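You operate a simulated robot arm through the tools that you are given. There is no shell and no other tool. Be economical: measure what you need, move in short steps, check, and stop when the job is done.

The job below is to be done with a simulated robot arm. You get a single attempt, and the scene is never put back.

## Task
Open the left door of the sink cabinet, fetch the folded yellow cloth and set it on the floor of the left sink cabinet and shut the door again. Push the right door of the sink cabinet shut. Push the bottom drawer of the tall steel cabinet shut. Open the top drawer of the tall steel cabinet, put the chart cassette marked "E257" from the top of the box table in the inside of the top drawer of the tall steel cabinet, then shut the drawer. Stack the green pouch labelled "G337" from the top of the box table on top of the green pouch marked "L230". Put the clear cup with the grey band in the basin of the steel sink. Put the folded white cloth on the top of the steel table with the heat block away on the tool ledge of the trough. Open the drawer of the small case, take the green bearing block from the top of the small drawer case and put it on the top of the narrow cabinet and shut the drawer again. Turn the yellow dial of the grease box to 2. Take the grey castor and leave it on top of the brown closed carton on the top of the steel table with the air box. Open the drawer of the steel table with the heat block. Do these in any order. Set down upright: chart cassette, clear cup with the grey band, green bearing block, grey castor.

It is judged by the outcome, as a careful person would: the job done as asked, and still so three seconds after it is handed in. It fails if anything else is knocked over, pushed out of place, dropped, spilled or broken. Flat cloth is picked up by pressing the open fingertips on it (5 to 10 N) and closing them slowly along it; thin cloth reads only 2 to 8 mm in the jaws.

## Robot
A 7-joint arm with a fingered hand on a trunk, on a base that drives. Base frame: it is fixed to the floor where the robot stands at the start and does not move with it; the origin is under the middle of the robot, x ahead of it, y to its left, z up. Readings come in mm, rad, newtons and seconds.
With the tool pointing down near the work surface it reaches from about 400 to 740 mm from the robot's upright axis, wherever it stands. Its first joint turns from -2.897 to 2.897 rad. Places, roughly: basin of the steel sink [600, 400, 800]; bottom drawer of the tall steel cabinet [700, -1000, 200]; chart cassette [500, -1750, 1000]; clear cup with the grey band (7x7x9 cm) [-900, -2300, 800]; closed carton (20x15x10 cm) [-4900, -5400, 800]; drawer of the small case [-1700, -2700, 800]; drawer of the steel table with the heat block [-1500, -2400, 700]; floor of the left sink cabinet [600, 400, 100]; folded white cloth (11x7x3 cm) [-1600, -2500, 800]; folded yellow cloth (11x7x3 cm) [-1500, 2300, 900]; green bearing block (9x3x5 cm) [-1700, -2700, 900]; green pouch [-250, -2000, 750]; grey castor (11x8x11 cm) [-2400, -3900, 1000]; inside of the top drawer of the tall steel cabinet [900, -1200, 600]; left door of the sink cabinet [400, 300, 400]; right door of the sink cabinet [700, -600, 400]; tool ledge of the trough (84x13 cm) [-1680, 2480, 900]; top drawer of the tall steel cabinet [800, -1100, 700]; top of the narrow cabinet (16x24 cm) [-2100, -2860, 1460]; yellow dial of the grease box [-1800, -2900, 900]. Payload 3.4 kg.
The TCP is the grasp point between the finger pads, 25 mm short of the fingertips. In the tool frame z runs along the fingers and y along their closing line. Largest opening 88 mm; the body of the gripper starts 29 mm behind the TCP. The gripper is a hand of 3 fingers: y runs from the thumb to the fingers, the wrist lies at [-13, -106, -174] in the tool frame, and closing takes about 1.5 s.
Orientation is that of the tool frame in the base frame, as a unit quaternion [x, y, z, w]. With the fingers straight down and the wrist toward the robot, the tool's x, y and z point along [0, 1, 0], [1, 0, 0] and [0, 0, -1] of the base frame.

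## Interface
- The arm moves only by the tool apply_moves. Its argument "plan" is a list of rows, each a list of 7 numbers: the shift along the tool's x, y, z in units of 400 mm (1.0 is 400 mm), then the turn, a rotation vector about the tool's x, y, z in units of 45 degrees (1.0 is 45 degrees), then the closure, from 0 (fully open) to 1 (shut). In form: [[tx, ty, tz, wx, wy, wz, gripper], ...]. A call has 1 to 20 rows; each row is the pose to reach, as a shift and turn from the pose commanded when the call began, along the tool's axes at that moment. A call with a number of a shift or a turn outside -1 to 1 is refused whole. Each row takes 0.2 s and may step no farther than 50 mm and 0.15 rad from the row before; otherwise, or with a gripper value out of range, the whole call is refused. Where a pose cannot be reached the arm comes as near as it can. A force on the tool above 40 N (or 10 N above the force at the start of the call, whichever is more), or a blocked arm, ends the call early, and 0.2 s more pass. The fingers move at their own pace (about 72 mm/s each) and stop on an object; they squeeze with about 21 N. The grip force told is the motor's: it shows also when the fingers shut on nothing. Time passes only in rows, and 0.2 s behind the last, so rows that repeat a pose let the fingers close. It gives the time, the measured TCP pose, the force on the tool (base axes), the opening and the grip force at its end, in the units of the frame above (readings bear some noise), with the torque about the TCP (base axes, N m) and any sound that the robot's microphone picked up.
- Cameras (640 x 400 px; columns grow to the right, rows downward): "scene" is now at [-3.9, 153.6, 1402.2]; the picture's right is [-0.09, -1.00, 0.00], its down [-0.93, 0.09, -0.36] and it looks along [0.36, -0.03, -0.93] (base axes); focal length 214 px, centre (320, 200). "wrist" rides on the gripper at [58, -85, -99] in the tool frame; the picture's right is [-0.67, 0.35, -0.66], its down [-0.69, -0.63, 0.37] and it looks along [-0.29, 0.69, 0.66] (tool axes); focal length 261 px, centre (320, 200). There is no depth. A picture from a camera that has moved, and an enlarged one, comes with that camera's place and axes in the base frame and with its lens.
- get_image(camera): a new picture of that camera. It takes no simulated time.
- slide_trunk(by): slides the trunk up (or, below 0, down) by that many mm; the arm and the scene camera ride with it, the base frame stays. It gives what a move gives, with no picture.
- steer(legs): drives the robot by 1 to 6 legs, each [ahead, left, turn to the left] in mm, mm and rad, along the robot's own axes; the way and the turn of a leg run together, so that a leg with both is an arc; at most 1500 mm and 3.142 rad a leg. The arm and the cameras ride along, it lands a little off, and it stops where it bumps. It gives what a move gives.
- hand_shape(shape): the hand has 3 fingers and takes this shape, open, in about a second: jaw (thumb against the fingers, like two jaws); tri (thumb and two fingers); tip (a fingertip pinch); poke (one finger out to press); point (the index stretched); flat (the hand flat); cup (the hand cupped); fist (a fist). The gripper value then closes the fingers along that shape, each until it touches; the sizes above hold for jaw. It gives what a move gives, with no picture.
- head_to(pan, tilt): turns the head with the scene camera to pan (to the left, within 2.705 rad either way) and tilt (down, from -0.506 to 1.204), counted from straight ahead of the robot. It gives what a move gives.
- zoom(camera, box): a new picture of the part [left, top, right, bottom] of that camera's present view, enlarged. It takes no simulated time.
- hand_in(): hands the job in; it is judged then, once.

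Work in short steps. Places have to be worked out from the pictures, the camera data and where the tool is seen: move nearer, look again, correct. Check each grasp and each placing, and mend what went wrong. You have 567 turns and 360 pictures in all, those below and enlarged ones among them. Open the gripper and draw the arm clear of the work before you hand the job in, unless the task says otherwise; then end with one line.

The tools are called after "Emit:" by a JSON object that holds its "api" and its "payload". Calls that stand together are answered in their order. apply_moves: Moves the arm, as the interface text tells. Its arguments: {"type":"object","properties":{"plan":{"type":"array","items":{"type":"array","items":{"type":"number"}}}},"required":["plan"]} The other tools are called the same way: slide_trunk (by) slides the trunk up or down; hand_shape (shape) gives the hand a shape; steer (legs) drives the base; head_to (pan, tilt) turns the head that bears the scene camera; get_image (camera) takes a picture; zoom (camera, box) takes an enlarged picture of a part of a camera's view; hand_in () hands the job in.

At the start:

```text
time: 0.0
position: [377.1, -274.1, 1013.2]
orientation: [0.707, 0.708, 0.001, 0.0]
contact_force: [0.9, 0.9, 0.8]
ft_torque: [-0.01, -0.02, -0.01]
gripper_width: 87.5
grasp_force: 0.0
shape: jaw
trunk travel left (down, up): [-450.0, 140.0]
robot x, y, heading: [1.8, -0.3, -0.005]
head pan, tilt: [-0.093, 1.201]
```

scene: 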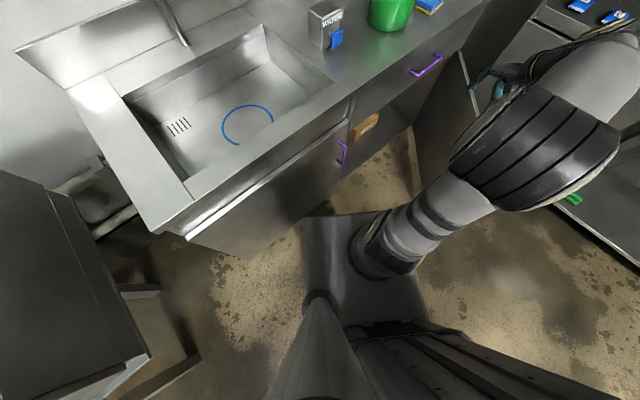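
wrist: 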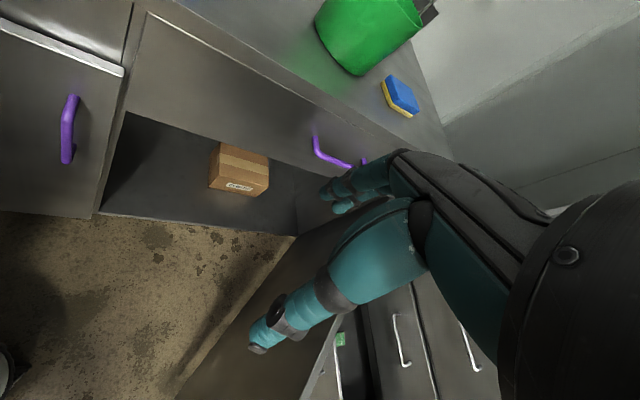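

I start by looking around with the head level to learn the layout.

Emit:
{"api": "head_to", "payload": {"pan": 0.0, "tilt": 0.6}}

Emit:
{"api": "get_image", "payload": {"camera": "scene"}}

Emit:
{"api": "head_to", "payload": {"pan": -1.3, "tilt": 0.5}}

Emit:
{"api": "get_image", "payload": {"camera": "scene"}}

Emit:
{"api": "head_to", "payload": {"pan": -2.5, "tilt": 0.4}}

Emit:
{"api": "get_image", "payload": {"camera": "scene"}}

Emit:
{"api": "head_to", "payload": {"pan": 2.3, "tilt": 0.4}}

Emit:
{"api": "get_image", "payload": {"camera": "scene"}}

Emit:
{"api": "head_to", "payload": {"pan": 1.2, "tilt": 0.5}}

Emit:
{"api": "get_image", "payload": {"camera": "scene"}}

```text
time: 1.0
position: [376.6, -273.3, 1013.1]
orientation: [0.707, 0.707, 0.0, 0.0]
contact_force: [-0.3, 0.8, -0.2]
ft_torque: [-0.01, -0.04, 0.02]
gripper_width: 87.4
grasp_force: 0.0
shape: jaw
trunk travel left (down, up): [-450.0, 140.0]
robot x, y, heading: [0.4, -3.7, 0.005]
head pan, tilt: [0.0, 0.6]
```

```text
357 pictures are left
camera scene: at [28.8, 158.7, 1446.8], right [0.0, -1.0, 0.0], down [-0.57, 0.0, -0.82], along [0.82, 0.0, -0.57], focal length 214 px, centre (320, 200)
```

scene: 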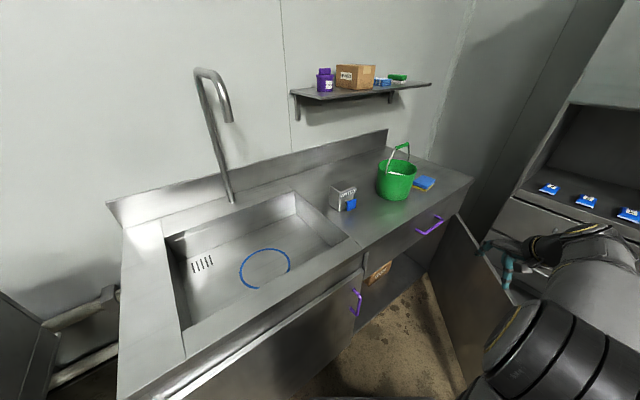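

```text
time: 2.5
position: [377.5, -273.4, 1013.1]
orientation: [0.707, 0.708, 0.001, 0.0]
contact_force: [0.0, 0.0, -0.2]
ft_torque: [0.02, -0.03, -0.02]
gripper_width: 87.7
grasp_force: 0.1
shape: jaw
trunk travel left (down, up): [-450.0, 140.0]
robot x, y, heading: [2.2, 0.1, -0.001]
head pan, tilt: [-1.3, 0.499]
```

```text
356 pictures are left
camera scene: at [-35.2, 71.0, 1455.9], right [-0.96, -0.27, 0.0], down [-0.13, 0.46, -0.88], along [0.24, -0.85, -0.48], focal length 214 px, centre (320, 200)
```

scene: 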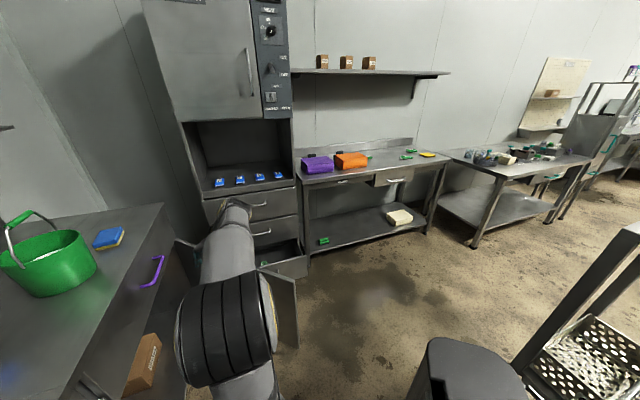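

```text
time: 3.9
position: [376.6, -274.2, 1013.2]
orientation: [0.707, 0.708, 0.0, 0.0]
contact_force: [0.7, -0.1, 0.2]
ft_torque: [-0.01, -0.02, 0.0]
gripper_width: 87.7
grasp_force: 0.1
shape: jaw
trunk travel left (down, up): [-450.0, 140.0]
robot x, y, heading: [-1.6, 1.1, 0.001]
head pan, tilt: [-2.499, 0.4]
```

```text
355 pictures are left
camera scene: at [-133.7, 103.1, 1465.0], right [-0.6, 0.8, 0.0], down [0.31, 0.23, -0.92], along [-0.74, -0.55, -0.39], focal length 214 px, centre (320, 200)
```

scene: 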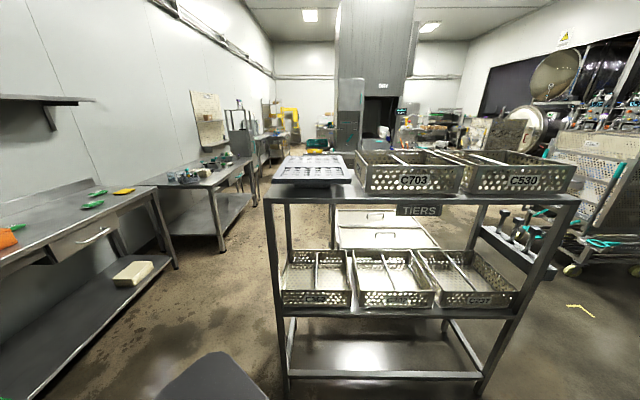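

```text
time: 7.7
position: [377.3, -273.5, 1012.4]
orientation: [0.707, 0.708, -0.001, 0.0]
contact_force: [-0.2, 0.6, -0.3]
ft_torque: [0.0, 0.03, 0.02]
gripper_width: 87.6
grasp_force: 0.1
shape: jaw
trunk travel left (down, up): [-450.0, 140.0]
robot x, y, heading: [-2.8, -0.8, 0.003]
head pan, tilt: [2.3, 0.4]
```

```text
354 pictures are left
camera scene: at [-121.3, 227.8, 1465.1], right [0.75, 0.67, 0.0], down [0.26, -0.29, -0.92], along [-0.61, 0.69, -0.39], focal length 214 px, centre (320, 200)
```

scene: 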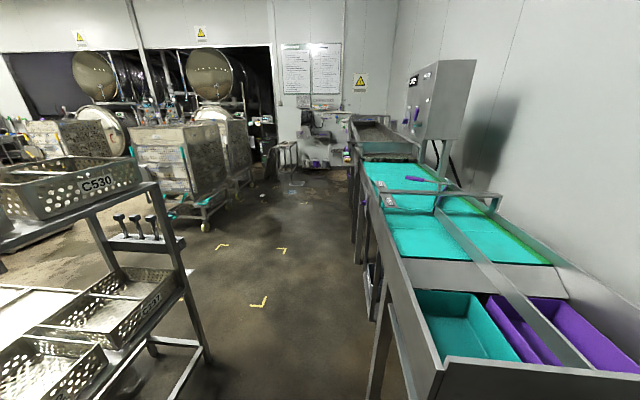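

```text
time: 9.0
position: [376.8, -274.2, 1013.3]
orientation: [0.707, 0.707, -0.001, 0.0]
contact_force: [-0.1, 0.2, 0.8]
ft_torque: [0.02, 0.0, -0.01]
gripper_width: 87.4
grasp_force: 0.0
shape: jaw
trunk travel left (down, up): [-450.0, 140.0]
robot x, y, heading: [0.6, 0.3, -0.001]
head pan, tilt: [1.201, 0.499]
```

```text
353 pictures are left
camera scene: at [-26.7, 243.6, 1455.9], right [0.93, -0.36, 0.0], down [-0.17, -0.45, -0.88], along [0.32, 0.82, -0.48], focal length 214 px, centre (320, 200)
```

scene: 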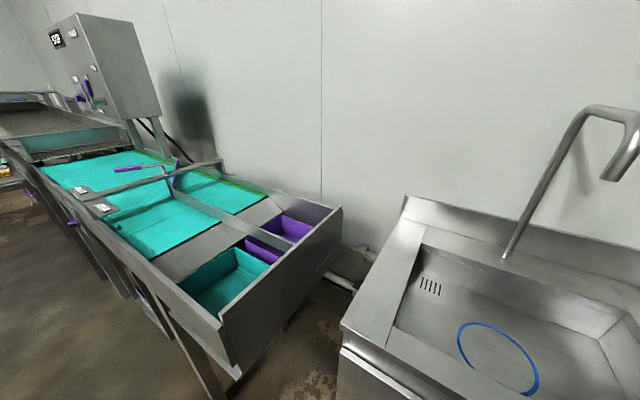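

I look at details on the right-hand side by zooming at a few regions.

Emit:
{"api": "head_to", "payload": {"pan": -1.3, "tilt": 0.5}}

Emit:
{"api": "zoom", "payload": {"camera": "scene", "box": [160, 100, 320, 300]}}

Emit:
{"api": "zoom", "payload": {"camera": "scene", "box": [280, 100, 480, 260]}}

Emit:
{"api": "zoom", "payload": {"camera": "scene", "box": [430, 60, 640, 250]}}

```text
time: 11.3
position: [376.9, -274.4, 1012.8]
orientation: [0.707, 0.707, 0.0, 0.001]
contact_force: [0.0, -0.3, 0.4]
ft_torque: [-0.03, 0.0, 0.01]
gripper_width: 87.6
grasp_force: 0.0
shape: jaw
trunk travel left (down, up): [-450.0, 140.0]
robot x, y, heading: [-1.6, 1.5, 0.0]
head pan, tilt: [-1.3, 0.499]
```

```text
2.00 times, centred on (240, 200) of scene
camera zoom: at [-35.2, 71.0, 1455.9], right [-0.96, -0.27, 0.0], down [-0.13, 0.46, -0.88], along [0.24, -0.85, -0.48], focal length 429 px, centre (480, 200)
```

zoom: 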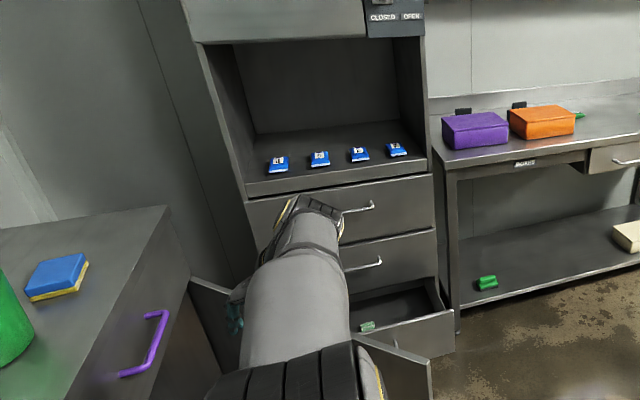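

```text
2.50 times, centred on (380, 180) of scene
camera zoom: at [-35.2, 71.0, 1455.9], right [-0.96, -0.27, 0.0], down [-0.13, 0.46, -0.88], along [0.24, -0.85, -0.48], focal length 536 px, centre (170, 250)
```

zoom: 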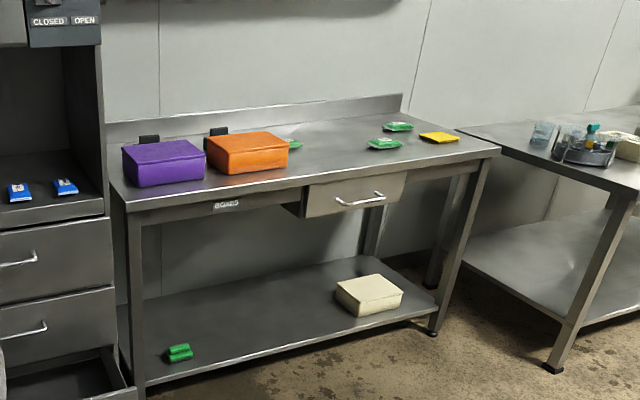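

```text
2.11 times, centred on (535, 155) of scene
camera zoom: at [-35.2, 71.0, 1455.9], right [-0.96, -0.27, 0.0], down [-0.13, 0.46, -0.88], along [0.24, -0.85, -0.48], focal length 452 px, centre (-133, 295)
```

zoom: 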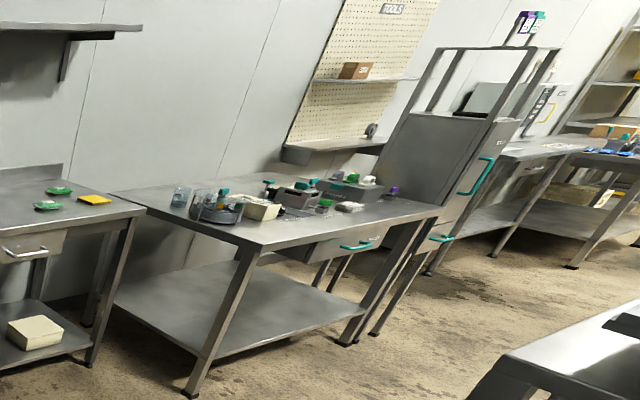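

The sink front runs at about 35° to my axes, and the tall cabinet stands perpendicular to it. I look down at the right door area to measure it.

Emit:
{"api": "head_to", "payload": {"pan": -0.55, "tilt": 0.85}}

Emit:
{"api": "get_image", "payload": {"camera": "scene"}}

```text
time: 12.4
position: [376.9, -274.4, 1013.2]
orientation: [0.708, 0.706, 0.0, 0.001]
contact_force: [-0.3, -0.8, 0.3]
ft_torque: [-0.01, 0.02, 0.01]
gripper_width: 87.6
grasp_force: 0.0
shape: jaw
trunk travel left (down, up): [-450.0, 140.0]
robot x, y, heading: [-1.6, 0.7, -0.003]
head pan, tilt: [-0.55, 0.85]
```

```text
349 pictures are left
camera scene: at [7.1, 117.8, 1426.0], right [-0.52, -0.85, 0.0], down [-0.64, 0.39, -0.66], along [0.56, -0.35, -0.75], focal length 214 px, centre (320, 200)
```

scene: 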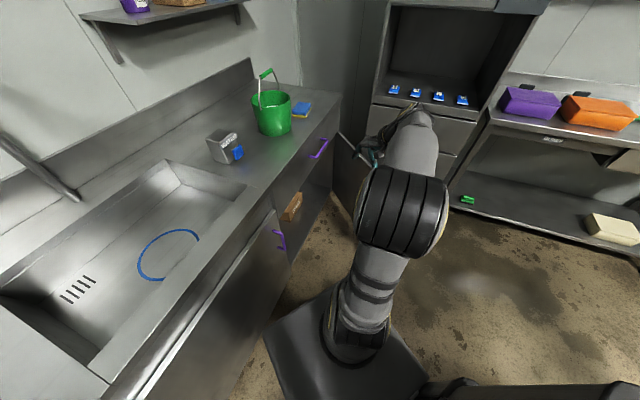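

Back off a little from the sink and turn to face it squarely, then look again.

Emit:
{"api": "steer", "payload": {"legs": [[-82, -58, 0], [0, 0, 0.616]]}}

Emit:
{"api": "head_to", "payload": {"pan": -0.9, "tilt": 0.75}}

Emit:
{"api": "get_image", "payload": {"camera": "scene"}}

Emit:
{"api": "head_to", "payload": {"pan": 0.0, "tilt": 0.9}}

Emit:
{"api": "get_image", "payload": {"camera": "scene"}}

```text
time: 15.2
position: [382.5, -54.5, 1012.5]
orientation: [0.452, 0.892, -0.001, 0.0]
contact_force: [1.5, 0.0, 0.3]
ft_torque: [0.0, 0.02, -0.01]
gripper_width: 87.5
grasp_force: 0.0
shape: jaw
trunk travel left (down, up): [-450.0, 140.0]
robot x, y, heading: [-85.1, -56.7, 0.633]
head pan, tilt: [-0.55, 0.85]
```

```text
time: 16.1
position: [383.7, -54.4, 1013.8]
orientation: [0.452, 0.892, 0.0, 0.0]
contact_force: [-0.6, -0.8, -0.1]
ft_torque: [0.01, -0.01, 0.0]
gripper_width: 87.5
grasp_force: 0.1
shape: jaw
trunk travel left (down, up): [-450.0, 140.0]
robot x, y, heading: [-81.2, -54.2, 0.638]
head pan, tilt: [-0.901, 0.75]
```

```text
348 pictures are left
camera scene: at [-144.0, 13.5, 1433.9], right [-0.26, -0.96, 0.0], down [-0.66, 0.18, -0.73], along [0.71, -0.19, -0.68], focal length 214 px, centre (320, 200)
```

scene: 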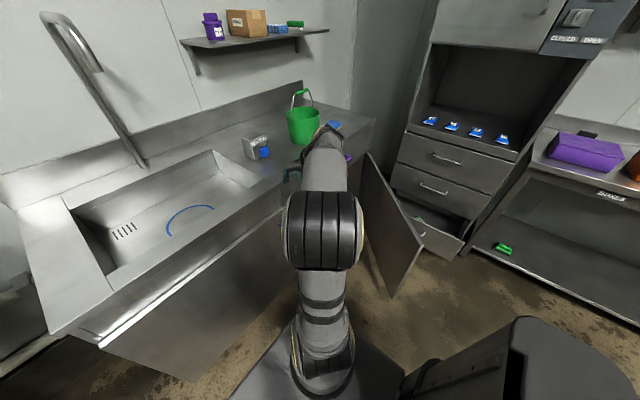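

```text
time: 17.3
position: [382.7, -53.3, 1012.9]
orientation: [0.451, 0.892, 0.0, 0.0]
contact_force: [-0.7, -0.8, -1.4]
ft_torque: [0.04, -0.01, 0.0]
gripper_width: 87.7
grasp_force: 0.1
shape: jaw
trunk travel left (down, up): [-450.0, 140.0]
robot x, y, heading: [-82.4, -54.7, 0.635]
head pan, tilt: [0.0, 0.901]
```

```text
347 pictures are left
camera scene: at [-163.1, 79.9, 1422.1], right [0.59, -0.81, 0.0], down [-0.63, -0.46, -0.62], along [0.5, 0.37, -0.78], focal length 214 px, centre (320, 200)
```

scene: 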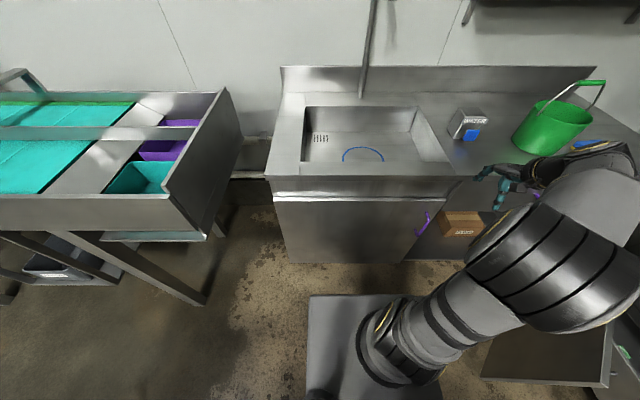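

I now have the door: hinge near room-frame (a=440, b=-1070), open ~50°, free edge near base (275,-558), top z≈690. I drive behind its outer face, keeping clear of the rack behind me.

Emit:
{"api": "steer", "payload": {"legs": [[-210, -250, 0], [-190, -100, 0], [0, -480, 0]]}}

Emit:
{"api": "head_to", "payload": {"pan": -0.2, "tilt": 0.8}}

Emit:
{"api": "get_image", "payload": {"camera": "scene"}}

```text
time: 23.2
position: [553.1, -963.3, 1011.9]
orientation: [0.451, 0.893, 0.0, 0.0]
contact_force: [0.5, 0.8, 0.0]
ft_torque: [-0.03, 0.02, -0.03]
gripper_width: 87.4
grasp_force: 0.1
shape: jaw
trunk travel left (down, up): [-450.0, 140.0]
robot x, y, heading: [85.3, -967.0, 0.639]
head pan, tilt: [0.0, 0.901]
```

```text
time: 23.9
position: [552.1, -963.6, 1012.6]
orientation: [0.45, 0.893, 0.0, 0.0]
contact_force: [-0.8, 0.7, 0.7]
ft_torque: [-0.03, 0.01, -0.02]
gripper_width: 87.7
grasp_force: 0.0
shape: jaw
trunk travel left (down, up): [-450.0, 140.0]
robot x, y, heading: [88.0, -967.7, 0.639]
head pan, tilt: [-0.201, 0.799]
```

```text
346 pictures are left
camera scene: at [18.4, -841.5, 1429.9], right [0.42, -0.91, 0.0], down [-0.65, -0.3, -0.7], along [0.63, 0.3, -0.72], focal length 214 px, centre (320, 200)
```

scene: 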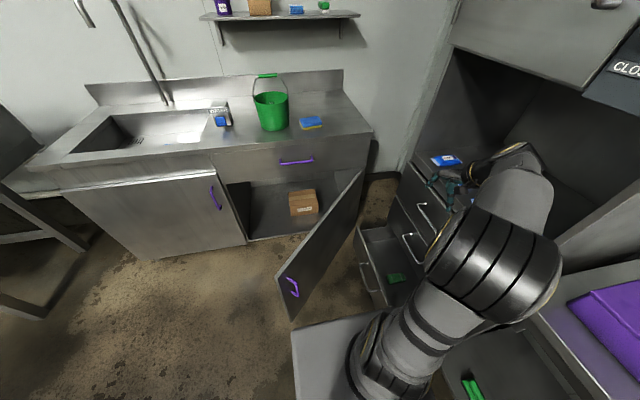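

The door's free top edge is near (274,-549,690), the handle at z≈540. I bring the hand in front of me at left +100 mm, then lower the trunk.

Emit:
{"api": "apply_moves", "payload": {"plan": [[0.11, 0.02, 0, 0, 0, 0, 0.5], [0.22, 0.04, 0, 0, 0, 0, 1], [0.33, 0.06, 0, 0, 0, 0, 1], [0.44, 0.08, 0, 0, 0, 0, 1], [0.55, 0.1, 0, 0, 0, 0, 1], [0.66, 0.12, 0, 0, 0, 0, 1], [0.77, 0.14, 0, 0, 0, 0, 1], [0.88, 0.16, 0, 0, 0, 0, 1], [0.94, 0.16, 0, 0, 0, 0, 1]]}}

Emit:
{"api": "slide_trunk", "payload": {"by": -400}}

Emit:
{"api": "get_image", "payload": {"camera": "scene"}}

Emit:
{"api": "get_image", "payload": {"camera": "wrist"}}

```text
time: 25.9
position: [379.9, -623.5, 1013.6]
orientation: [0.449, 0.893, -0.001, 0.0]
contact_force: [0.0, -0.7, -0.4]
ft_torque: [-0.01, -0.04, -0.01]
gripper_width: 0.1
grasp_force: 20.6
shape: jaw
trunk travel left (down, up): [-450.0, 140.0]
robot x, y, heading: [84.1, -969.4, 0.638]
head pan, tilt: [-0.201, 0.799]
```

```text
time: 29.7
position: [380.6, -625.1, 614.2]
orientation: [0.45, 0.893, 0.0, -0.001]
contact_force: [0.8, 0.0, -0.6]
ft_torque: [0.0, -0.02, 0.0]
gripper_width: 0.2
grasp_force: 21.1
shape: jaw
trunk travel left (down, up): [-50.0, 540.0]
robot x, y, heading: [90.2, -969.4, 0.634]
head pan, tilt: [-0.201, 0.799]
```

```text
345 pictures are left
camera scene: at [18.5, -841.5, 1030.0], right [0.42, -0.91, 0.0], down [-0.65, -0.3, -0.7], along [0.63, 0.29, -0.72], focal length 214 px, centre (320, 200)
```

scene: 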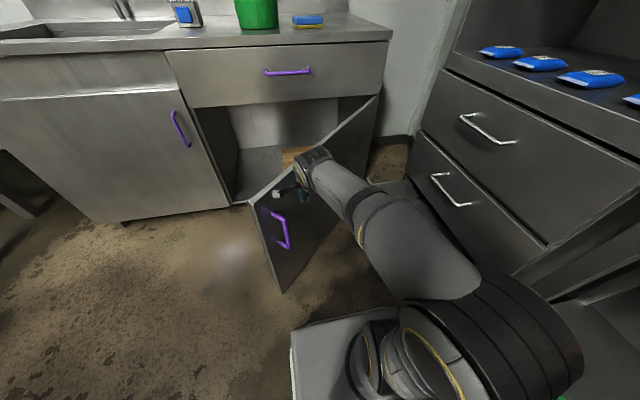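

```text
344 pictures are left
camera wrist: at [279.1, -628.5, 712.6], right [0.68, -0.33, 0.66], down [-0.1, -0.93, -0.37], along [0.73, 0.18, -0.66], focal length 261 px, centre (320, 200)
```

wrist: 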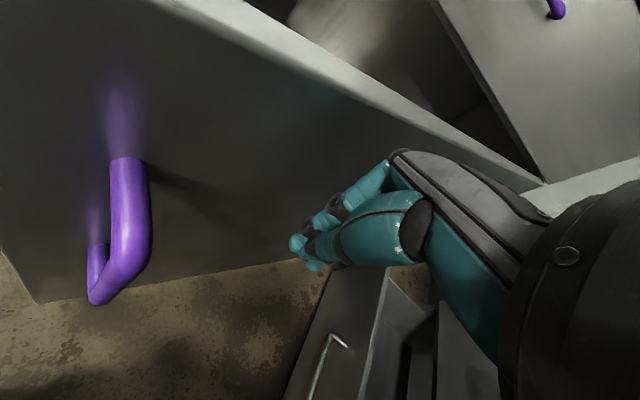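

The hand is behind the door's outer face, above the handle. I tilt the fingers forward a bit, then push by driving in short legs along the chord.

Emit:
{"api": "apply_moves", "payload": {"plan": [[0, 0, 0.02, -0.15, 0, 0, 1], [0, 0, 0.04, -0.3, 0, 0, 1], [0, 0, 0.06, -0.45, 0, 0, 1], [0, 0, 0.08, -0.6, 0, 0, 1]]}}

Emit:
{"api": "steer", "payload": {"legs": [[100, 53, 0]]}}

Emit:
{"api": "steer", "payload": {"legs": [[100, 53, 0]]}}

Emit:
{"api": "get_image", "payload": {"camera": "scene"}}

```text
time: 30.7
position: [377.0, -620.2, 578.4]
orientation: [0.432, 0.872, 0.209, 0.098]
contact_force: [0.0, -0.2, 0.6]
ft_torque: [0.02, -0.02, 0.0]
gripper_width: 0.0
grasp_force: 21.1
shape: jaw
trunk travel left (down, up): [-50.0, 540.0]
robot x, y, heading: [85.3, -967.6, 0.635]
head pan, tilt: [-0.201, 0.799]
```

```text
time: 31.9
position: [425.3, -520.7, 577.6]
orientation: [0.435, 0.871, 0.206, 0.099]
contact_force: [-0.4, 0.5, 0.2]
ft_torque: [-0.05, 0.0, -0.02]
gripper_width: 0.0
grasp_force: 21.2
shape: jaw
trunk travel left (down, up): [-50.0, 540.0]
robot x, y, heading: [133.7, -862.3, 0.636]
head pan, tilt: [-0.201, 0.799]
```

```text
time: 33.1
position: [474.1, -417.2, 575.9]
orientation: [0.436, 0.871, 0.206, 0.097]
contact_force: [-0.8, -0.5, 0.3]
ft_torque: [0.0, 0.01, 0.0]
gripper_width: 0.0
grasp_force: 20.8
shape: jaw
trunk travel left (down, up): [-50.0, 540.0]
robot x, y, heading: [183.6, -766.2, 0.638]
head pan, tilt: [-0.201, 0.799]
```

```text
343 pictures are left
camera scene: at [114.2, -637.1, 1030.0], right [0.42, -0.91, 0.0], down [-0.65, -0.3, -0.7], along [0.63, 0.3, -0.72], focal length 214 px, centre (320, 200)
```

scene: 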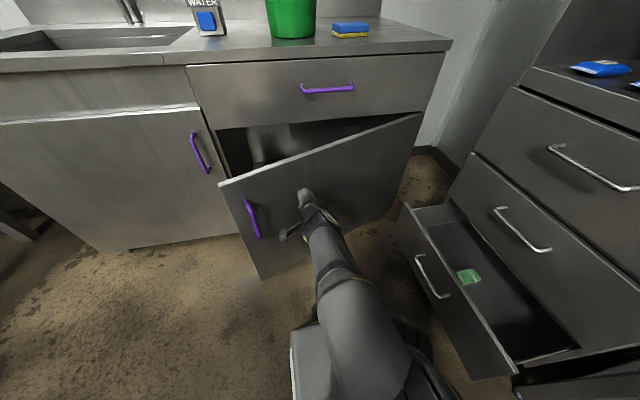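

The door swings shut nicely; I keep pushing.

Emit:
{"api": "steer", "payload": {"legs": [[100, 40, 0]]}}

Emit:
{"api": "steer", "payload": {"legs": [[100, 20, 0]]}}

Emit:
{"api": "get_image", "payload": {"camera": "scene"}}

```text
time: 34.3
position: [530.9, -327.3, 576.3]
orientation: [0.436, 0.871, 0.205, 0.097]
contact_force: [-0.4, -0.6, -0.5]
ft_torque: [-0.03, 0.0, -0.02]
gripper_width: 0.0
grasp_force: 20.8
shape: jaw
trunk travel left (down, up): [-50.0, 540.0]
robot x, y, heading: [238.8, -670.4, 0.639]
head pan, tilt: [-0.201, 0.799]
```

```text
time: 35.5
position: [599.3, -250.3, 576.7]
orientation: [0.436, 0.871, 0.204, 0.097]
contact_force: [-0.4, 0.8, -0.7]
ft_torque: [0.04, -0.01, 0.02]
gripper_width: 0.1
grasp_force: 20.8
shape: jaw
trunk travel left (down, up): [-50.0, 540.0]
robot x, y, heading: [311.6, -595.1, 0.639]
head pan, tilt: [-0.201, 0.799]
```

```text
342 pictures are left
camera scene: at [239.8, -470.0, 1030.0], right [0.42, -0.91, 0.0], down [-0.65, -0.3, -0.7], along [0.63, 0.3, -0.72], focal length 214 px, centre (320, 200)
```

scene: 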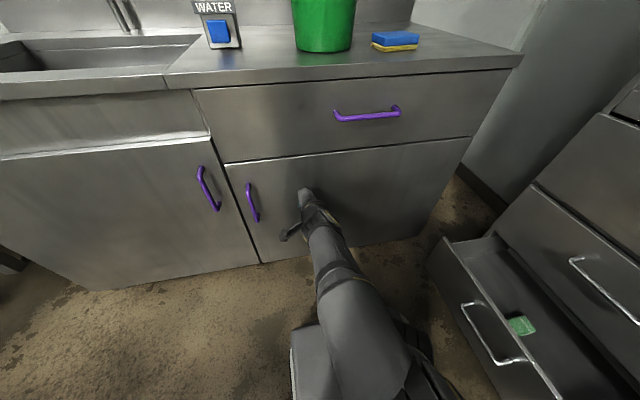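

Nearly shut; I finish with a gentle arm push that stops on force.

Emit:
{"api": "apply_moves", "payload": {"plan": [[0, 0.045, 0.023, 0, 0, 0, 1], [0, 0.067, 0.034, 0, 0, 0, 1], [0, 0.089, 0.045, 0, 0, 0, 1], [0, 0.11, 0.057, 0, 0, 0, 1], [0, 0.134, 0.068, 0, 0, 0, 1], [0, 0.156, 0.08, 0, 0, 0, 1], [0, 0.178, 0.091, 0, 0, 0, 1], [0, 0.2, 0.102, 0, 0, 0, 1], [0, 0.222, 0.113, 0, 0, 0, 1]]}}

Emit:
{"api": "get_image", "payload": {"camera": "scene"}}

```text
time: 37.5
position: [674.4, -195.5, 573.5]
orientation: [0.436, 0.871, 0.204, 0.096]
contact_force: [-26.2, -22.0, 11.5]
ft_torque: [0.3, -0.51, -0.33]
gripper_width: 0.1
grasp_force: 21.5
shape: jaw
trunk travel left (down, up): [-50.0, 540.0]
robot x, y, heading: [306.2, -595.7, 0.641]
head pan, tilt: [-0.201, 0.799]
stopped in row 9: the force on the tool passed its limit at 48 N (the readings are from after the stop); the commanded pose is now the measured one
```

```text
341 pictures are left
camera scene: at [236.7, -472.7, 1030.2], right [0.42, -0.91, 0.0], down [-0.65, -0.3, -0.7], along [0.63, 0.3, -0.71], focal length 214 px, centre (320, 200)
```

scene: 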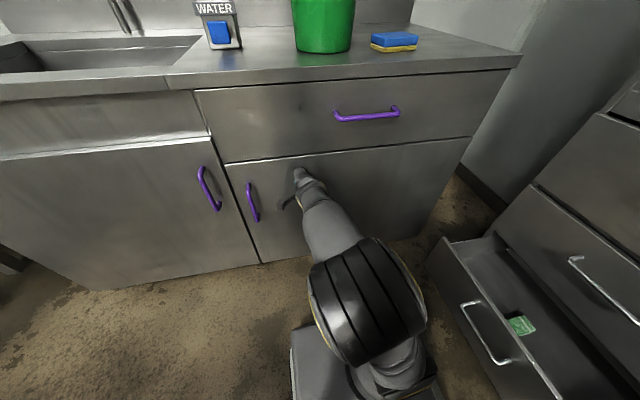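

The right door is shut. I retract the hand and turn to face the tall steel cabinet.

Emit:
{"api": "apply_moves", "payload": {"plan": [[0, -0.1, -0.05, 0, 0, 0, 1], [0, -0.2, -0.1, 0, 0, 0, 1], [0, -0.3, -0.15, 0, 0, 0, 1]]}}

Emit:
{"api": "steer", "payload": {"legs": [[0, 0, -1.571], [-60, 107, 0]]}}

Emit:
{"api": "slide_trunk", "payload": {"by": 400}}

Emit:
{"api": "head_to", "payload": {"pan": 0, "tilt": 0.8}}

Emit:
{"api": "get_image", "payload": {"camera": "scene"}}

```text
time: 38.3
position: [573.3, -263.7, 581.2]
orientation: [0.438, 0.871, 0.201, 0.096]
contact_force: [0.1, -0.4, -0.4]
ft_torque: [-0.03, -0.02, -0.02]
gripper_width: 0.2
grasp_force: 21.0
shape: jaw
out of reach, approached as far as the arm can: row 3
trunk travel left (down, up): [-50.0, 540.0]
robot x, y, heading: [309.3, -596.6, 0.638]
head pan, tilt: [-0.201, 0.799]
```

```text
time: 43.3
position: [695.0, -744.2, 581.5]
orientation: [0.923, 0.314, 0.077, 0.21]
contact_force: [-0.3, 0.4, -0.1]
ft_torque: [-0.02, -0.01, 0.02]
gripper_width: 0.0
grasp_force: 20.9
shape: jaw
trunk travel left (down, up): [-50.0, 540.0]
robot x, y, heading: [357.7, -481.4, -0.923]
head pan, tilt: [-0.201, 0.799]
```

```text
time: 47.2
position: [694.6, -744.4, 981.2]
orientation: [0.923, 0.314, 0.077, 0.21]
contact_force: [0.6, 0.2, -0.1]
ft_torque: [0.0, 0.01, 0.02]
gripper_width: 0.2
grasp_force: 21.1
shape: jaw
trunk travel left (down, up): [-450.0, 140.0]
robot x, y, heading: [362.5, -486.3, -0.916]
head pan, tilt: [-0.201, 0.799]
```

```text
time: 47.9
position: [695.7, -744.7, 979.8]
orientation: [0.923, 0.314, 0.076, 0.209]
contact_force: [0.1, -1.2, -0.2]
ft_torque: [-0.03, 0.0, 0.02]
gripper_width: 0.0
grasp_force: 21.0
shape: jaw
trunk travel left (down, up): [-450.0, 140.0]
robot x, y, heading: [360.6, -481.3, -0.918]
head pan, tilt: [0.0, 0.799]
```

```text
340 pictures are left
camera scene: at [497.3, -403.1, 1429.9], right [-0.8, -0.61, 0.0], down [-0.43, 0.57, -0.7], along [0.42, -0.56, -0.72], focal length 214 px, centre (320, 200)
```

scene: 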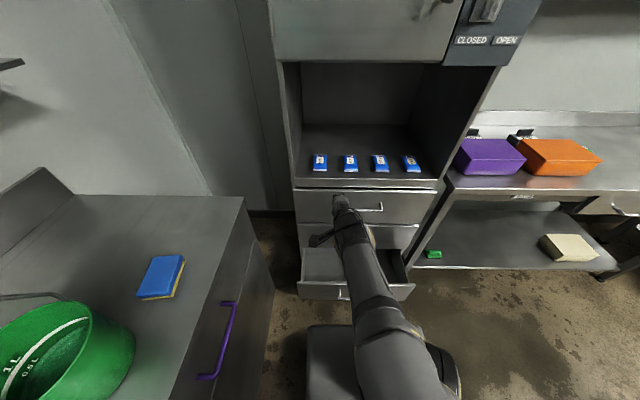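

The tall cabinet front plane is at room b≈-1250 and the bottom drawer front sticks out to about b≈-1100, z≈280. I lower the trunk and arm to push it shut.

Emit:
{"api": "slide_trunk", "payload": {"by": -450}}

Emit:
{"api": "apply_moves", "payload": {"plan": [[0, -0.05, 0.1, 0, 0, 0, 1], [0, -0.1, 0.2, 0, 0, 0, 1], [0, -0.15, 0.3, 0, 0, 0, 1], [0, -0.2, 0.4, 0, 0, 0, 1], [0, -0.25, 0.5, 0, 0, 0, 1], [0, -0.3, 0.6, 0, 0, 0, 1], [0, -0.35, 0.69, 0, 0, 0, 1]]}}

Emit:
{"api": "get_image", "payload": {"camera": "scene"}}

Emit:
{"api": "get_image", "payload": {"camera": "wrist"}}

```text
refused: -450 is not a number from -400 to 400
```

```text
time: 48.4
position: [767.1, -643.3, 936.6]
orientation: [0.865, 0.45, 0.115, 0.187]
contact_force: [0.2, 0.1, 0.2]
ft_torque: [0.01, -0.01, 0.0]
gripper_width: 0.0
grasp_force: 21.1
shape: jaw
out of reach, approached as far as the arm can: row 1, 2
trunk travel left (down, up): [-450.0, 140.0]
robot x, y, heading: [361.3, -483.7, -0.921]
head pan, tilt: [0.0, 0.799]
stopped in row 2: the arm was blocked; the commanded pose is now the measured one
```

```text
339 pictures are left
camera scene: at [496.8, -403.6, 1430.1], right [-0.8, -0.61, 0.0], down [-0.43, 0.57, -0.7], along [0.42, -0.55, -0.72], focal length 214 px, centre (320, 200)
```

scene: 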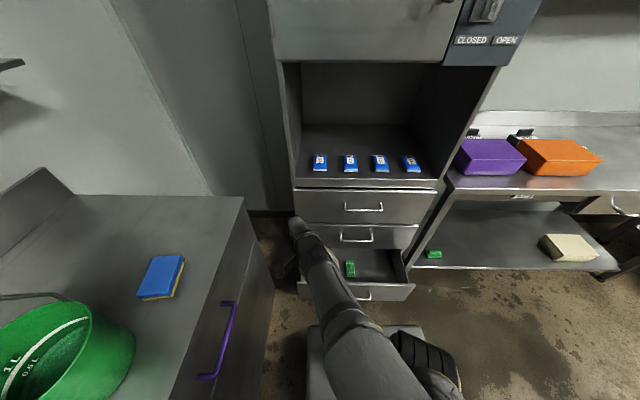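

```text
338 pictures are left
camera wrist: at [701.9, -530.2, 990.1], right [-0.36, -0.59, 0.72], down [-0.72, -0.32, -0.62], along [0.59, -0.74, -0.31], focal length 261 px, centre (320, 200)
```

wrist: 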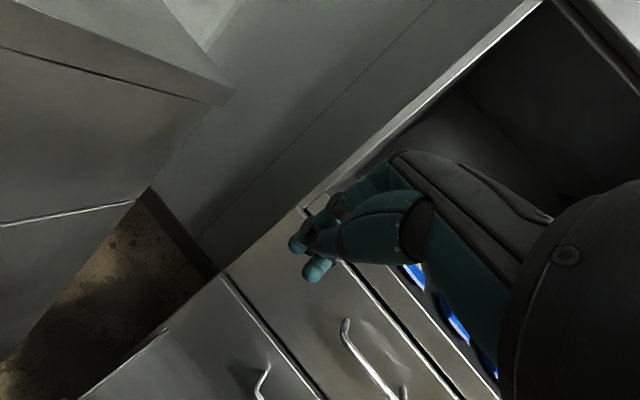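

The trunk slide was refused, so the arm hit its near-reach limit and yawed. I restore the hand to straight ahead with more radius first.

Emit:
{"api": "apply_moves", "payload": {"plan": [[-0.11, 0.02, 0.01, 0, -0.028, 0.059, 1], [-0.22, 0.04, 0.019, 0, -0.057, 0.118, 1], [-0.33, 0.06, 0.028, 0, -0.085, 0.177, 1], [-0.44, 0.08, 0.038, 0, -0.113, 0.237, 1], [-0.55, 0.1, 0.047, 0, -0.142, 0.296, 1], [-0.66, 0.12, 0.057, 0, -0.17, 0.355, 1]]}}

Emit:
{"api": "steer", "payload": {"legs": [[-130, 0, 0]]}}

Emit:
{"api": "slide_trunk", "payload": {"by": -400}}

Emit:
{"api": "slide_trunk", "payload": {"by": -50}}

Emit:
{"api": "get_image", "payload": {"camera": "scene"}}

```text
time: 49.8
position: [661.0, -892.1, 927.2]
orientation: [0.925, 0.312, 0.08, 0.2]
contact_force: [-0.3, -0.1, 0.2]
ft_torque: [0.02, -0.03, 0.02]
gripper_width: 0.1
grasp_force: 20.5
shape: jaw
out of reach, approached as far as the arm can: row 1, 2
trunk travel left (down, up): [-450.0, 140.0]
robot x, y, heading: [357.5, -483.3, -0.917]
head pan, tilt: [0.0, 0.799]
```

```text
time: 51.1
position: [582.0, -788.3, 927.3]
orientation: [0.925, 0.313, 0.081, 0.2]
contact_force: [-0.3, 0.8, 0.5]
ft_torque: [0.02, 0.0, -0.06]
gripper_width: 0.0
grasp_force: 21.3
shape: jaw
trunk travel left (down, up): [-450.0, 140.0]
robot x, y, heading: [279.9, -378.4, -0.921]
head pan, tilt: [0.0, 0.799]
```

```text
time: 54.9
position: [582.7, -787.3, 527.5]
orientation: [0.925, 0.313, 0.08, 0.2]
contact_force: [0.1, 0.7, 0.8]
ft_torque: [-0.02, 0.01, -0.04]
gripper_width: 0.0
grasp_force: 21.1
shape: jaw
trunk travel left (down, up): [-50.0, 540.0]
robot x, y, heading: [280.3, -377.8, -0.919]
head pan, tilt: [0.0, 0.799]
```

```text
time: 55.8
position: [581.3, -788.3, 477.0]
orientation: [0.925, 0.312, 0.081, 0.2]
contact_force: [0.1, -0.1, -0.3]
ft_torque: [-0.01, -0.03, -0.01]
gripper_width: 0.1
grasp_force: 21.3
shape: jaw
trunk travel left (down, up): [0.0, 590.0]
robot x, y, heading: [278.3, -381.3, -0.918]
head pan, tilt: [0.0, 0.799]
```

```text
337 pictures are left
camera scene: at [418.3, -299.3, 979.9], right [-0.8, -0.61, 0.0], down [-0.43, 0.57, -0.7], along [0.42, -0.55, -0.72], focal length 214 px, centre (320, 200)
```

scene: 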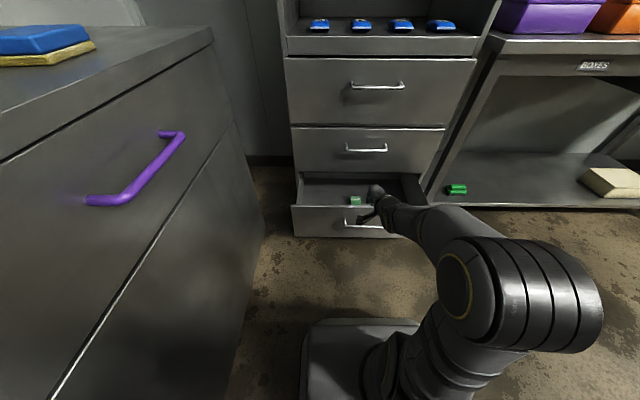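

The drawer handle is near a≈-50, z≈200; I lower the hand by the arm to z≈230.

Emit:
{"api": "apply_moves", "payload": {"plan": [[0, -0.043, 0.093, 0, 0, 0, 1], [0, -0.087, 0.185, 0, 0, 0, 1], [0, -0.13, 0.278, 0, 0, 0, 1], [0, -0.173, 0.37, 0, 0, 0, 1], [0, -0.217, 0.463, 0, 0, 0, 1], [0, -0.26, 0.556, 0, 0, 0, 1]]}}

Emit:
{"api": "get_image", "payload": {"camera": "scene"}}

Emit:
{"api": "get_image", "payload": {"camera": "wrist"}}

```text
time: 57.2
position: [585.0, -783.9, 231.7]
orientation: [0.925, 0.313, 0.08, 0.201]
contact_force: [-1.0, 0.2, 0.2]
ft_torque: [-0.01, 0.0, 0.02]
gripper_width: 0.3
grasp_force: 21.6
shape: jaw
trunk travel left (down, up): [0.0, 590.0]
robot x, y, heading: [279.2, -382.0, -0.919]
head pan, tilt: [0.0, 0.799]
```

```text
336 pictures are left
camera scene: at [418.3, -299.2, 980.0], right [-0.8, -0.61, 0.0], down [-0.43, 0.57, -0.7], along [0.42, -0.55, -0.72], focal length 214 px, centre (320, 200)
```

scene: 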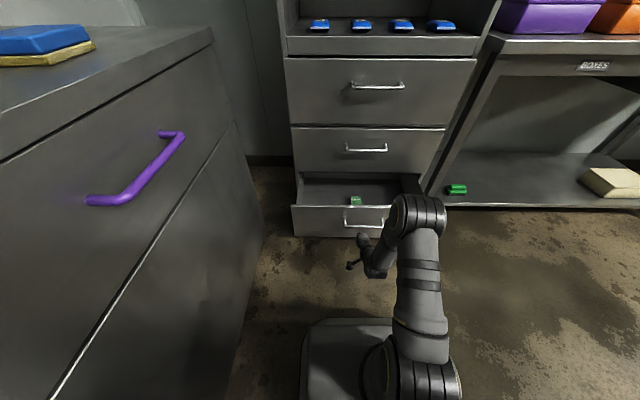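

```text
335 pictures are left
camera wrist: at [557.7, -655.0, 288.0], right [-0.52, -0.45, 0.73], down [-0.79, -0.08, -0.61], along [0.33, -0.89, -0.31], focal length 261 px, centre (320, 200)
```

wrist: 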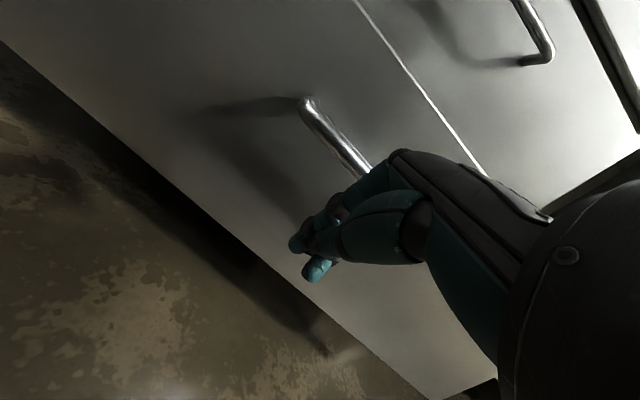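

I push the drawer by driving forward in short legs.

Emit:
{"api": "steer", "payload": {"legs": [[150, 0, 0]]}}

Emit:
{"api": "get_image", "payload": {"camera": "scene"}}

```text
time: 58.6
position: [674.1, -903.5, 232.6]
orientation: [0.925, 0.312, 0.08, 0.2]
contact_force: [-0.6, 0.3, -0.4]
ft_torque: [0.01, 0.01, -0.02]
gripper_width: 0.1
grasp_force: 21.1
shape: jaw
trunk travel left (down, up): [0.0, 590.0]
robot x, y, heading: [371.7, -499.0, -0.92]
head pan, tilt: [0.0, 0.799]
```

```text
334 pictures are left
camera scene: at [508.5, -418.1, 980.0], right [-0.8, -0.6, 0.0], down [-0.43, 0.57, -0.7], along [0.42, -0.56, -0.72], focal length 214 px, centre (320, 200)
```

scene: 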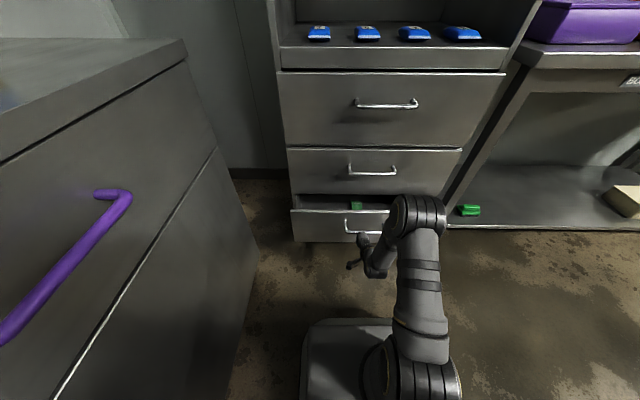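

Contact is made and the drawer is moving in; continue with the arm in small steps with force stop.

Emit:
{"api": "apply_moves", "payload": {"plan": [[0, 0.045, 0.022, 0, 0, 0, 1], [0, 0.09, 0.043, 0, 0, 0, 1], [0, 0.135, 0.065, 0, 0, 0, 1], [0, 0.18, 0.086, 0, 0, 0, 1], [0, 0.22, 0.108, 0, 0, 0, 1], [0, 0.25, 0.12, 0, 0, 0, 1], [0, 0.28, 0.135, 0, 0, 0, 1], [0, 0.31, 0.15, 0, 0, 0, 1], [0, 0.34, 0.163, 0, 0, 0, 1]]}}

Emit:
{"api": "get_image", "payload": {"camera": "scene"}}

```text
time: 59.8
position: [725.9, -972.0, 225.7]
orientation: [0.928, 0.311, 0.077, 0.191]
contact_force: [-11.4, 14.7, 1.7]
ft_torque: [-0.6, -0.42, -0.16]
gripper_width: 0.0
grasp_force: 21.1
shape: jaw
trunk travel left (down, up): [0.0, 590.0]
robot x, y, heading: [370.4, -495.9, -0.924]
head pan, tilt: [0.0, 0.799]
stopped in row 5: the force on the tool passed its limit at 70 N (the readings are from after the stop); the commanded pose is now the measured one
```

```text
333 pictures are left
camera scene: at [507.9, -417.2, 980.0], right [-0.8, -0.6, 0.0], down [-0.43, 0.57, -0.7], along [0.42, -0.56, -0.72], focal length 214 px, centre (320, 200)
```

scene: 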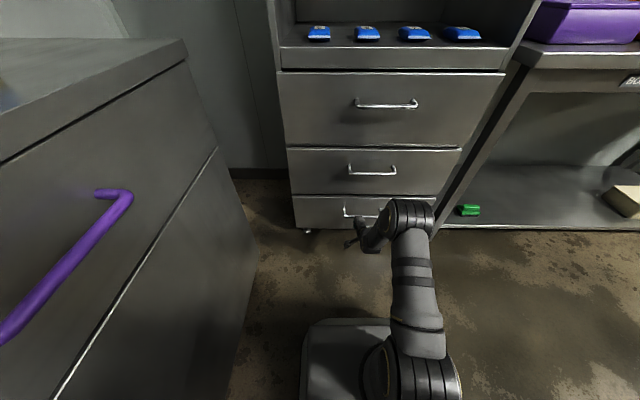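

The bottom drawer is shut. I back away, raise the trunk and level the hand for the top drawer handle.

Emit:
{"api": "steer", "payload": {"legs": [[-150, 0, 0]]}}

Emit:
{"api": "slide_trunk", "payload": {"by": 400}}

Emit:
{"api": "apply_moves", "payload": {"plan": [[0, -0.02, 0, -0.18, 0, 0, 0.5], [0, -0.04, 0, -0.36, 0, 0, 0], [0, -0.06, 0, -0.54, 0, 0, 0], [0, -0.08, 0, -0.72, 0, 0, 0], [0, -0.1, 0, -0.9, 0, 0, 0], [0, -0.12, 0, -1, 0, 0, 0]]}}

Emit:
{"api": "get_image", "payload": {"camera": "scene"}}

Emit:
{"api": "get_image", "payload": {"camera": "wrist"}}

```text
time: 61.2
position: [635.4, -852.3, 226.4]
orientation: [0.927, 0.312, 0.078, 0.192]
contact_force: [-0.5, 0.1, -0.9]
ft_torque: [0.03, 0.01, 0.03]
gripper_width: 0.0
grasp_force: 21.4
shape: jaw
trunk travel left (down, up): [0.0, 590.0]
robot x, y, heading: [279.3, -375.3, -0.93]
head pan, tilt: [0.0, 0.799]
```

```text
time: 65.0
position: [635.3, -852.2, 626.4]
orientation: [0.928, 0.311, 0.078, 0.192]
contact_force: [-0.3, -0.1, -0.5]
ft_torque: [0.02, 0.01, -0.03]
gripper_width: 0.0
grasp_force: 20.5
shape: jaw
trunk travel left (down, up): [-400.0, 190.0]
robot x, y, heading: [275.4, -375.3, -0.921]
head pan, tilt: [0.0, 0.799]
```

```text
time: 66.4
position: [609.6, -816.5, 606.5]
orientation: [0.783, 0.258, 0.191, 0.533]
contact_force: [-0.3, -0.4, 0.2]
ft_torque: [-0.03, 0.03, 0.01]
gripper_width: 87.6
grasp_force: 0.0
shape: jaw
trunk travel left (down, up): [-400.0, 190.0]
robot x, y, heading: [277.1, -377.4, -0.924]
head pan, tilt: [0.0, 0.799]
```

```text
332 pictures are left
camera scene: at [416.9, -297.1, 1380.0], right [-0.8, -0.6, 0.0], down [-0.43, 0.57, -0.7], along [0.42, -0.56, -0.72], focal length 214 px, centre (320, 200)
```

scene: 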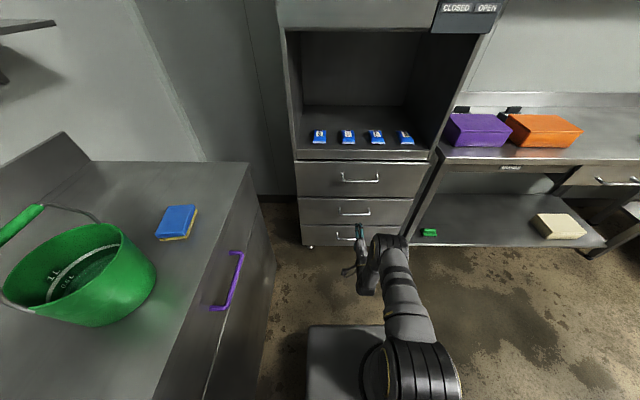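

```text
331 pictures are left
camera wrist: at [582.0, -683.5, 564.3], right [-0.84, -0.03, 0.54], down [-0.46, -0.5, -0.74], along [0.29, -0.87, 0.41], focal length 261 px, centre (320, 200)
```

wrist: 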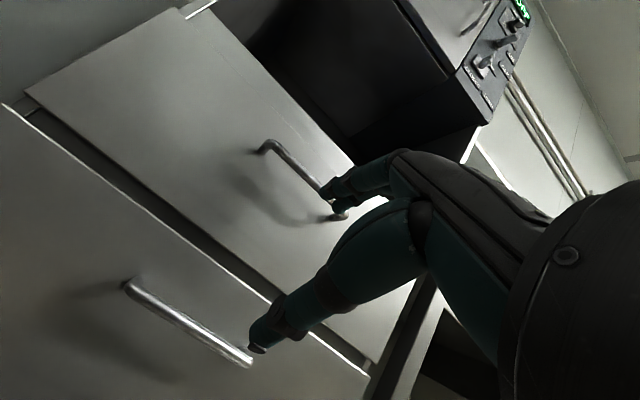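

Triangulated: the top drawer's bar is at room (a≈-17, b≈-1240), z≈731. I raise and align the hand, then approach.

Emit:
{"api": "apply_moves", "payload": {"plan": [[-0.02, 0.1, -0.04, 0, 0, 0, 0], [-0.04, 0.2, -0.075, 0, 0, 0, 0], [-0.065, 0.293, -0.113, 0, 0, 0, 0]]}}

Emit:
{"api": "steer", "payload": {"legs": [[150, 0, 0]]}}

Emit:
{"api": "get_image", "payload": {"camera": "wrist"}}

Emit:
{"api": "get_image", "payload": {"camera": "scene"}}

```text
time: 67.2
position: [586.2, -835.8, 732.0]
orientation: [0.784, 0.258, 0.191, 0.532]
contact_force: [-0.1, -0.9, 1.1]
ft_torque: [0.0, -0.02, -0.01]
gripper_width: 87.5
grasp_force: 0.1
shape: jaw
trunk travel left (down, up): [-400.0, 190.0]
robot x, y, heading: [277.8, -374.2, -0.922]
head pan, tilt: [0.0, 0.799]
```

```text
time: 68.6
position: [678.4, -955.9, 731.7]
orientation: [0.783, 0.258, 0.191, 0.533]
contact_force: [0.6, -0.7, 0.2]
ft_torque: [0.02, 0.03, 0.02]
gripper_width: 87.7
grasp_force: 0.0
shape: jaw
trunk travel left (down, up): [-400.0, 190.0]
robot x, y, heading: [369.5, -494.7, -0.922]
head pan, tilt: [0.0, 0.799]
```

```text
330 pictures are left
camera wrist: at [650.2, -821.7, 689.6], right [-0.84, -0.03, 0.54], down [-0.46, -0.5, -0.74], along [0.29, -0.87, 0.4], focal length 261 px, centre (320, 200)
```

wrist: 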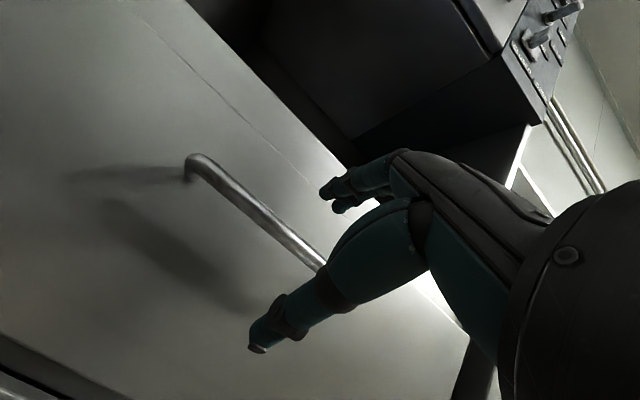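

```text
329 pictures are left
camera scene: at [507.7, -416.8, 1380.0], right [-0.8, -0.6, 0.0], down [-0.43, 0.57, -0.7], along [0.42, -0.56, -0.72], focal length 214 px, centre (320, 200)
```

scene: 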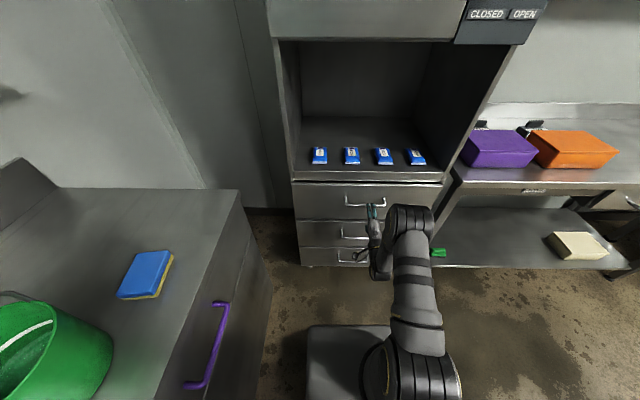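

The bar runs between the thumb and fingers. I advance 62 mm and close on it.

Emit:
{"api": "apply_moves", "payload": {"plan": [[0, 0.018, 0.048, 0, 0, 0, 0], [0, 0.037, 0.096, 0, 0, 0, 0], [0, 0.055, 0.145, 0, 0, 0, 0]]}}

Emit:
{"api": "apply_moves", "payload": {"plan": [[0, 0, 0, 0, 0, 0, 1], [0, 0, 0, 0, 0, 0, 1], [0, 0, 0, 0, 0, 0, 1], [0, 0, 0, 0, 0, 0, 1], [0, 0, 0, 0, 0, 0, 1], [0, 0, 0, 0, 0, 0, 1], [0, 0, 0, 0, 0, 0, 1]]}}

Emit:
{"api": "get_image", "payload": {"camera": "wrist"}}

```text
time: 69.4
position: [715.9, -1005.3, 730.6]
orientation: [0.783, 0.258, 0.191, 0.532]
contact_force: [0.5, 0.3, 0.3]
ft_torque: [-0.01, 0.0, 0.01]
gripper_width: 87.8
grasp_force: 0.0
shape: jaw
trunk travel left (down, up): [-400.0, 190.0]
robot x, y, heading: [369.3, -494.6, -0.921]
head pan, tilt: [0.0, 0.799]
```

```text
time: 71.0
position: [715.6, -1005.4, 729.8]
orientation: [0.784, 0.258, 0.191, 0.532]
contact_force: [0.3, -0.4, -3.1]
ft_torque: [0.01, -0.01, 0.02]
gripper_width: 0.1
grasp_force: 21.3
shape: jaw
trunk travel left (down, up): [-400.0, 190.0]
robot x, y, heading: [372.6, -496.7, -0.922]
head pan, tilt: [0.0, 0.799]
```

```text
328 pictures are left
camera wrist: at [688.6, -871.0, 688.3], right [-0.84, -0.03, 0.54], down [-0.46, -0.5, -0.74], along [0.29, -0.87, 0.4], focal length 261 px, centre (320, 200)
```

wrist: 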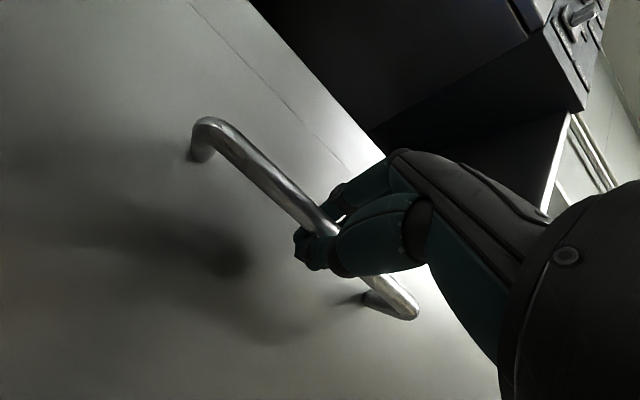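

The width reads zero, so I zoom to see whether the bar is really inside the grip.

Emit:
{"api": "zoom", "payload": {"camera": "wrist", "box": [240, 150, 440, 330]}}

```text
2.22 times, centred on (340, 240) of wrist
camera zoom: at [688.6, -871.0, 688.3], right [-0.84, -0.03, 0.54], down [-0.46, -0.5, -0.74], along [0.29, -0.87, 0.4], focal length 579 px, centre (276, 111)
```

zoom: 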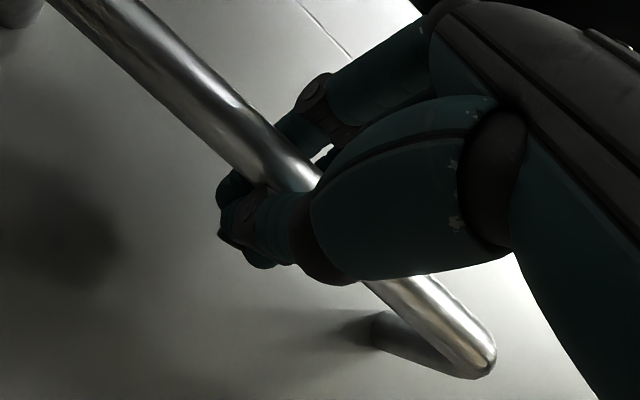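

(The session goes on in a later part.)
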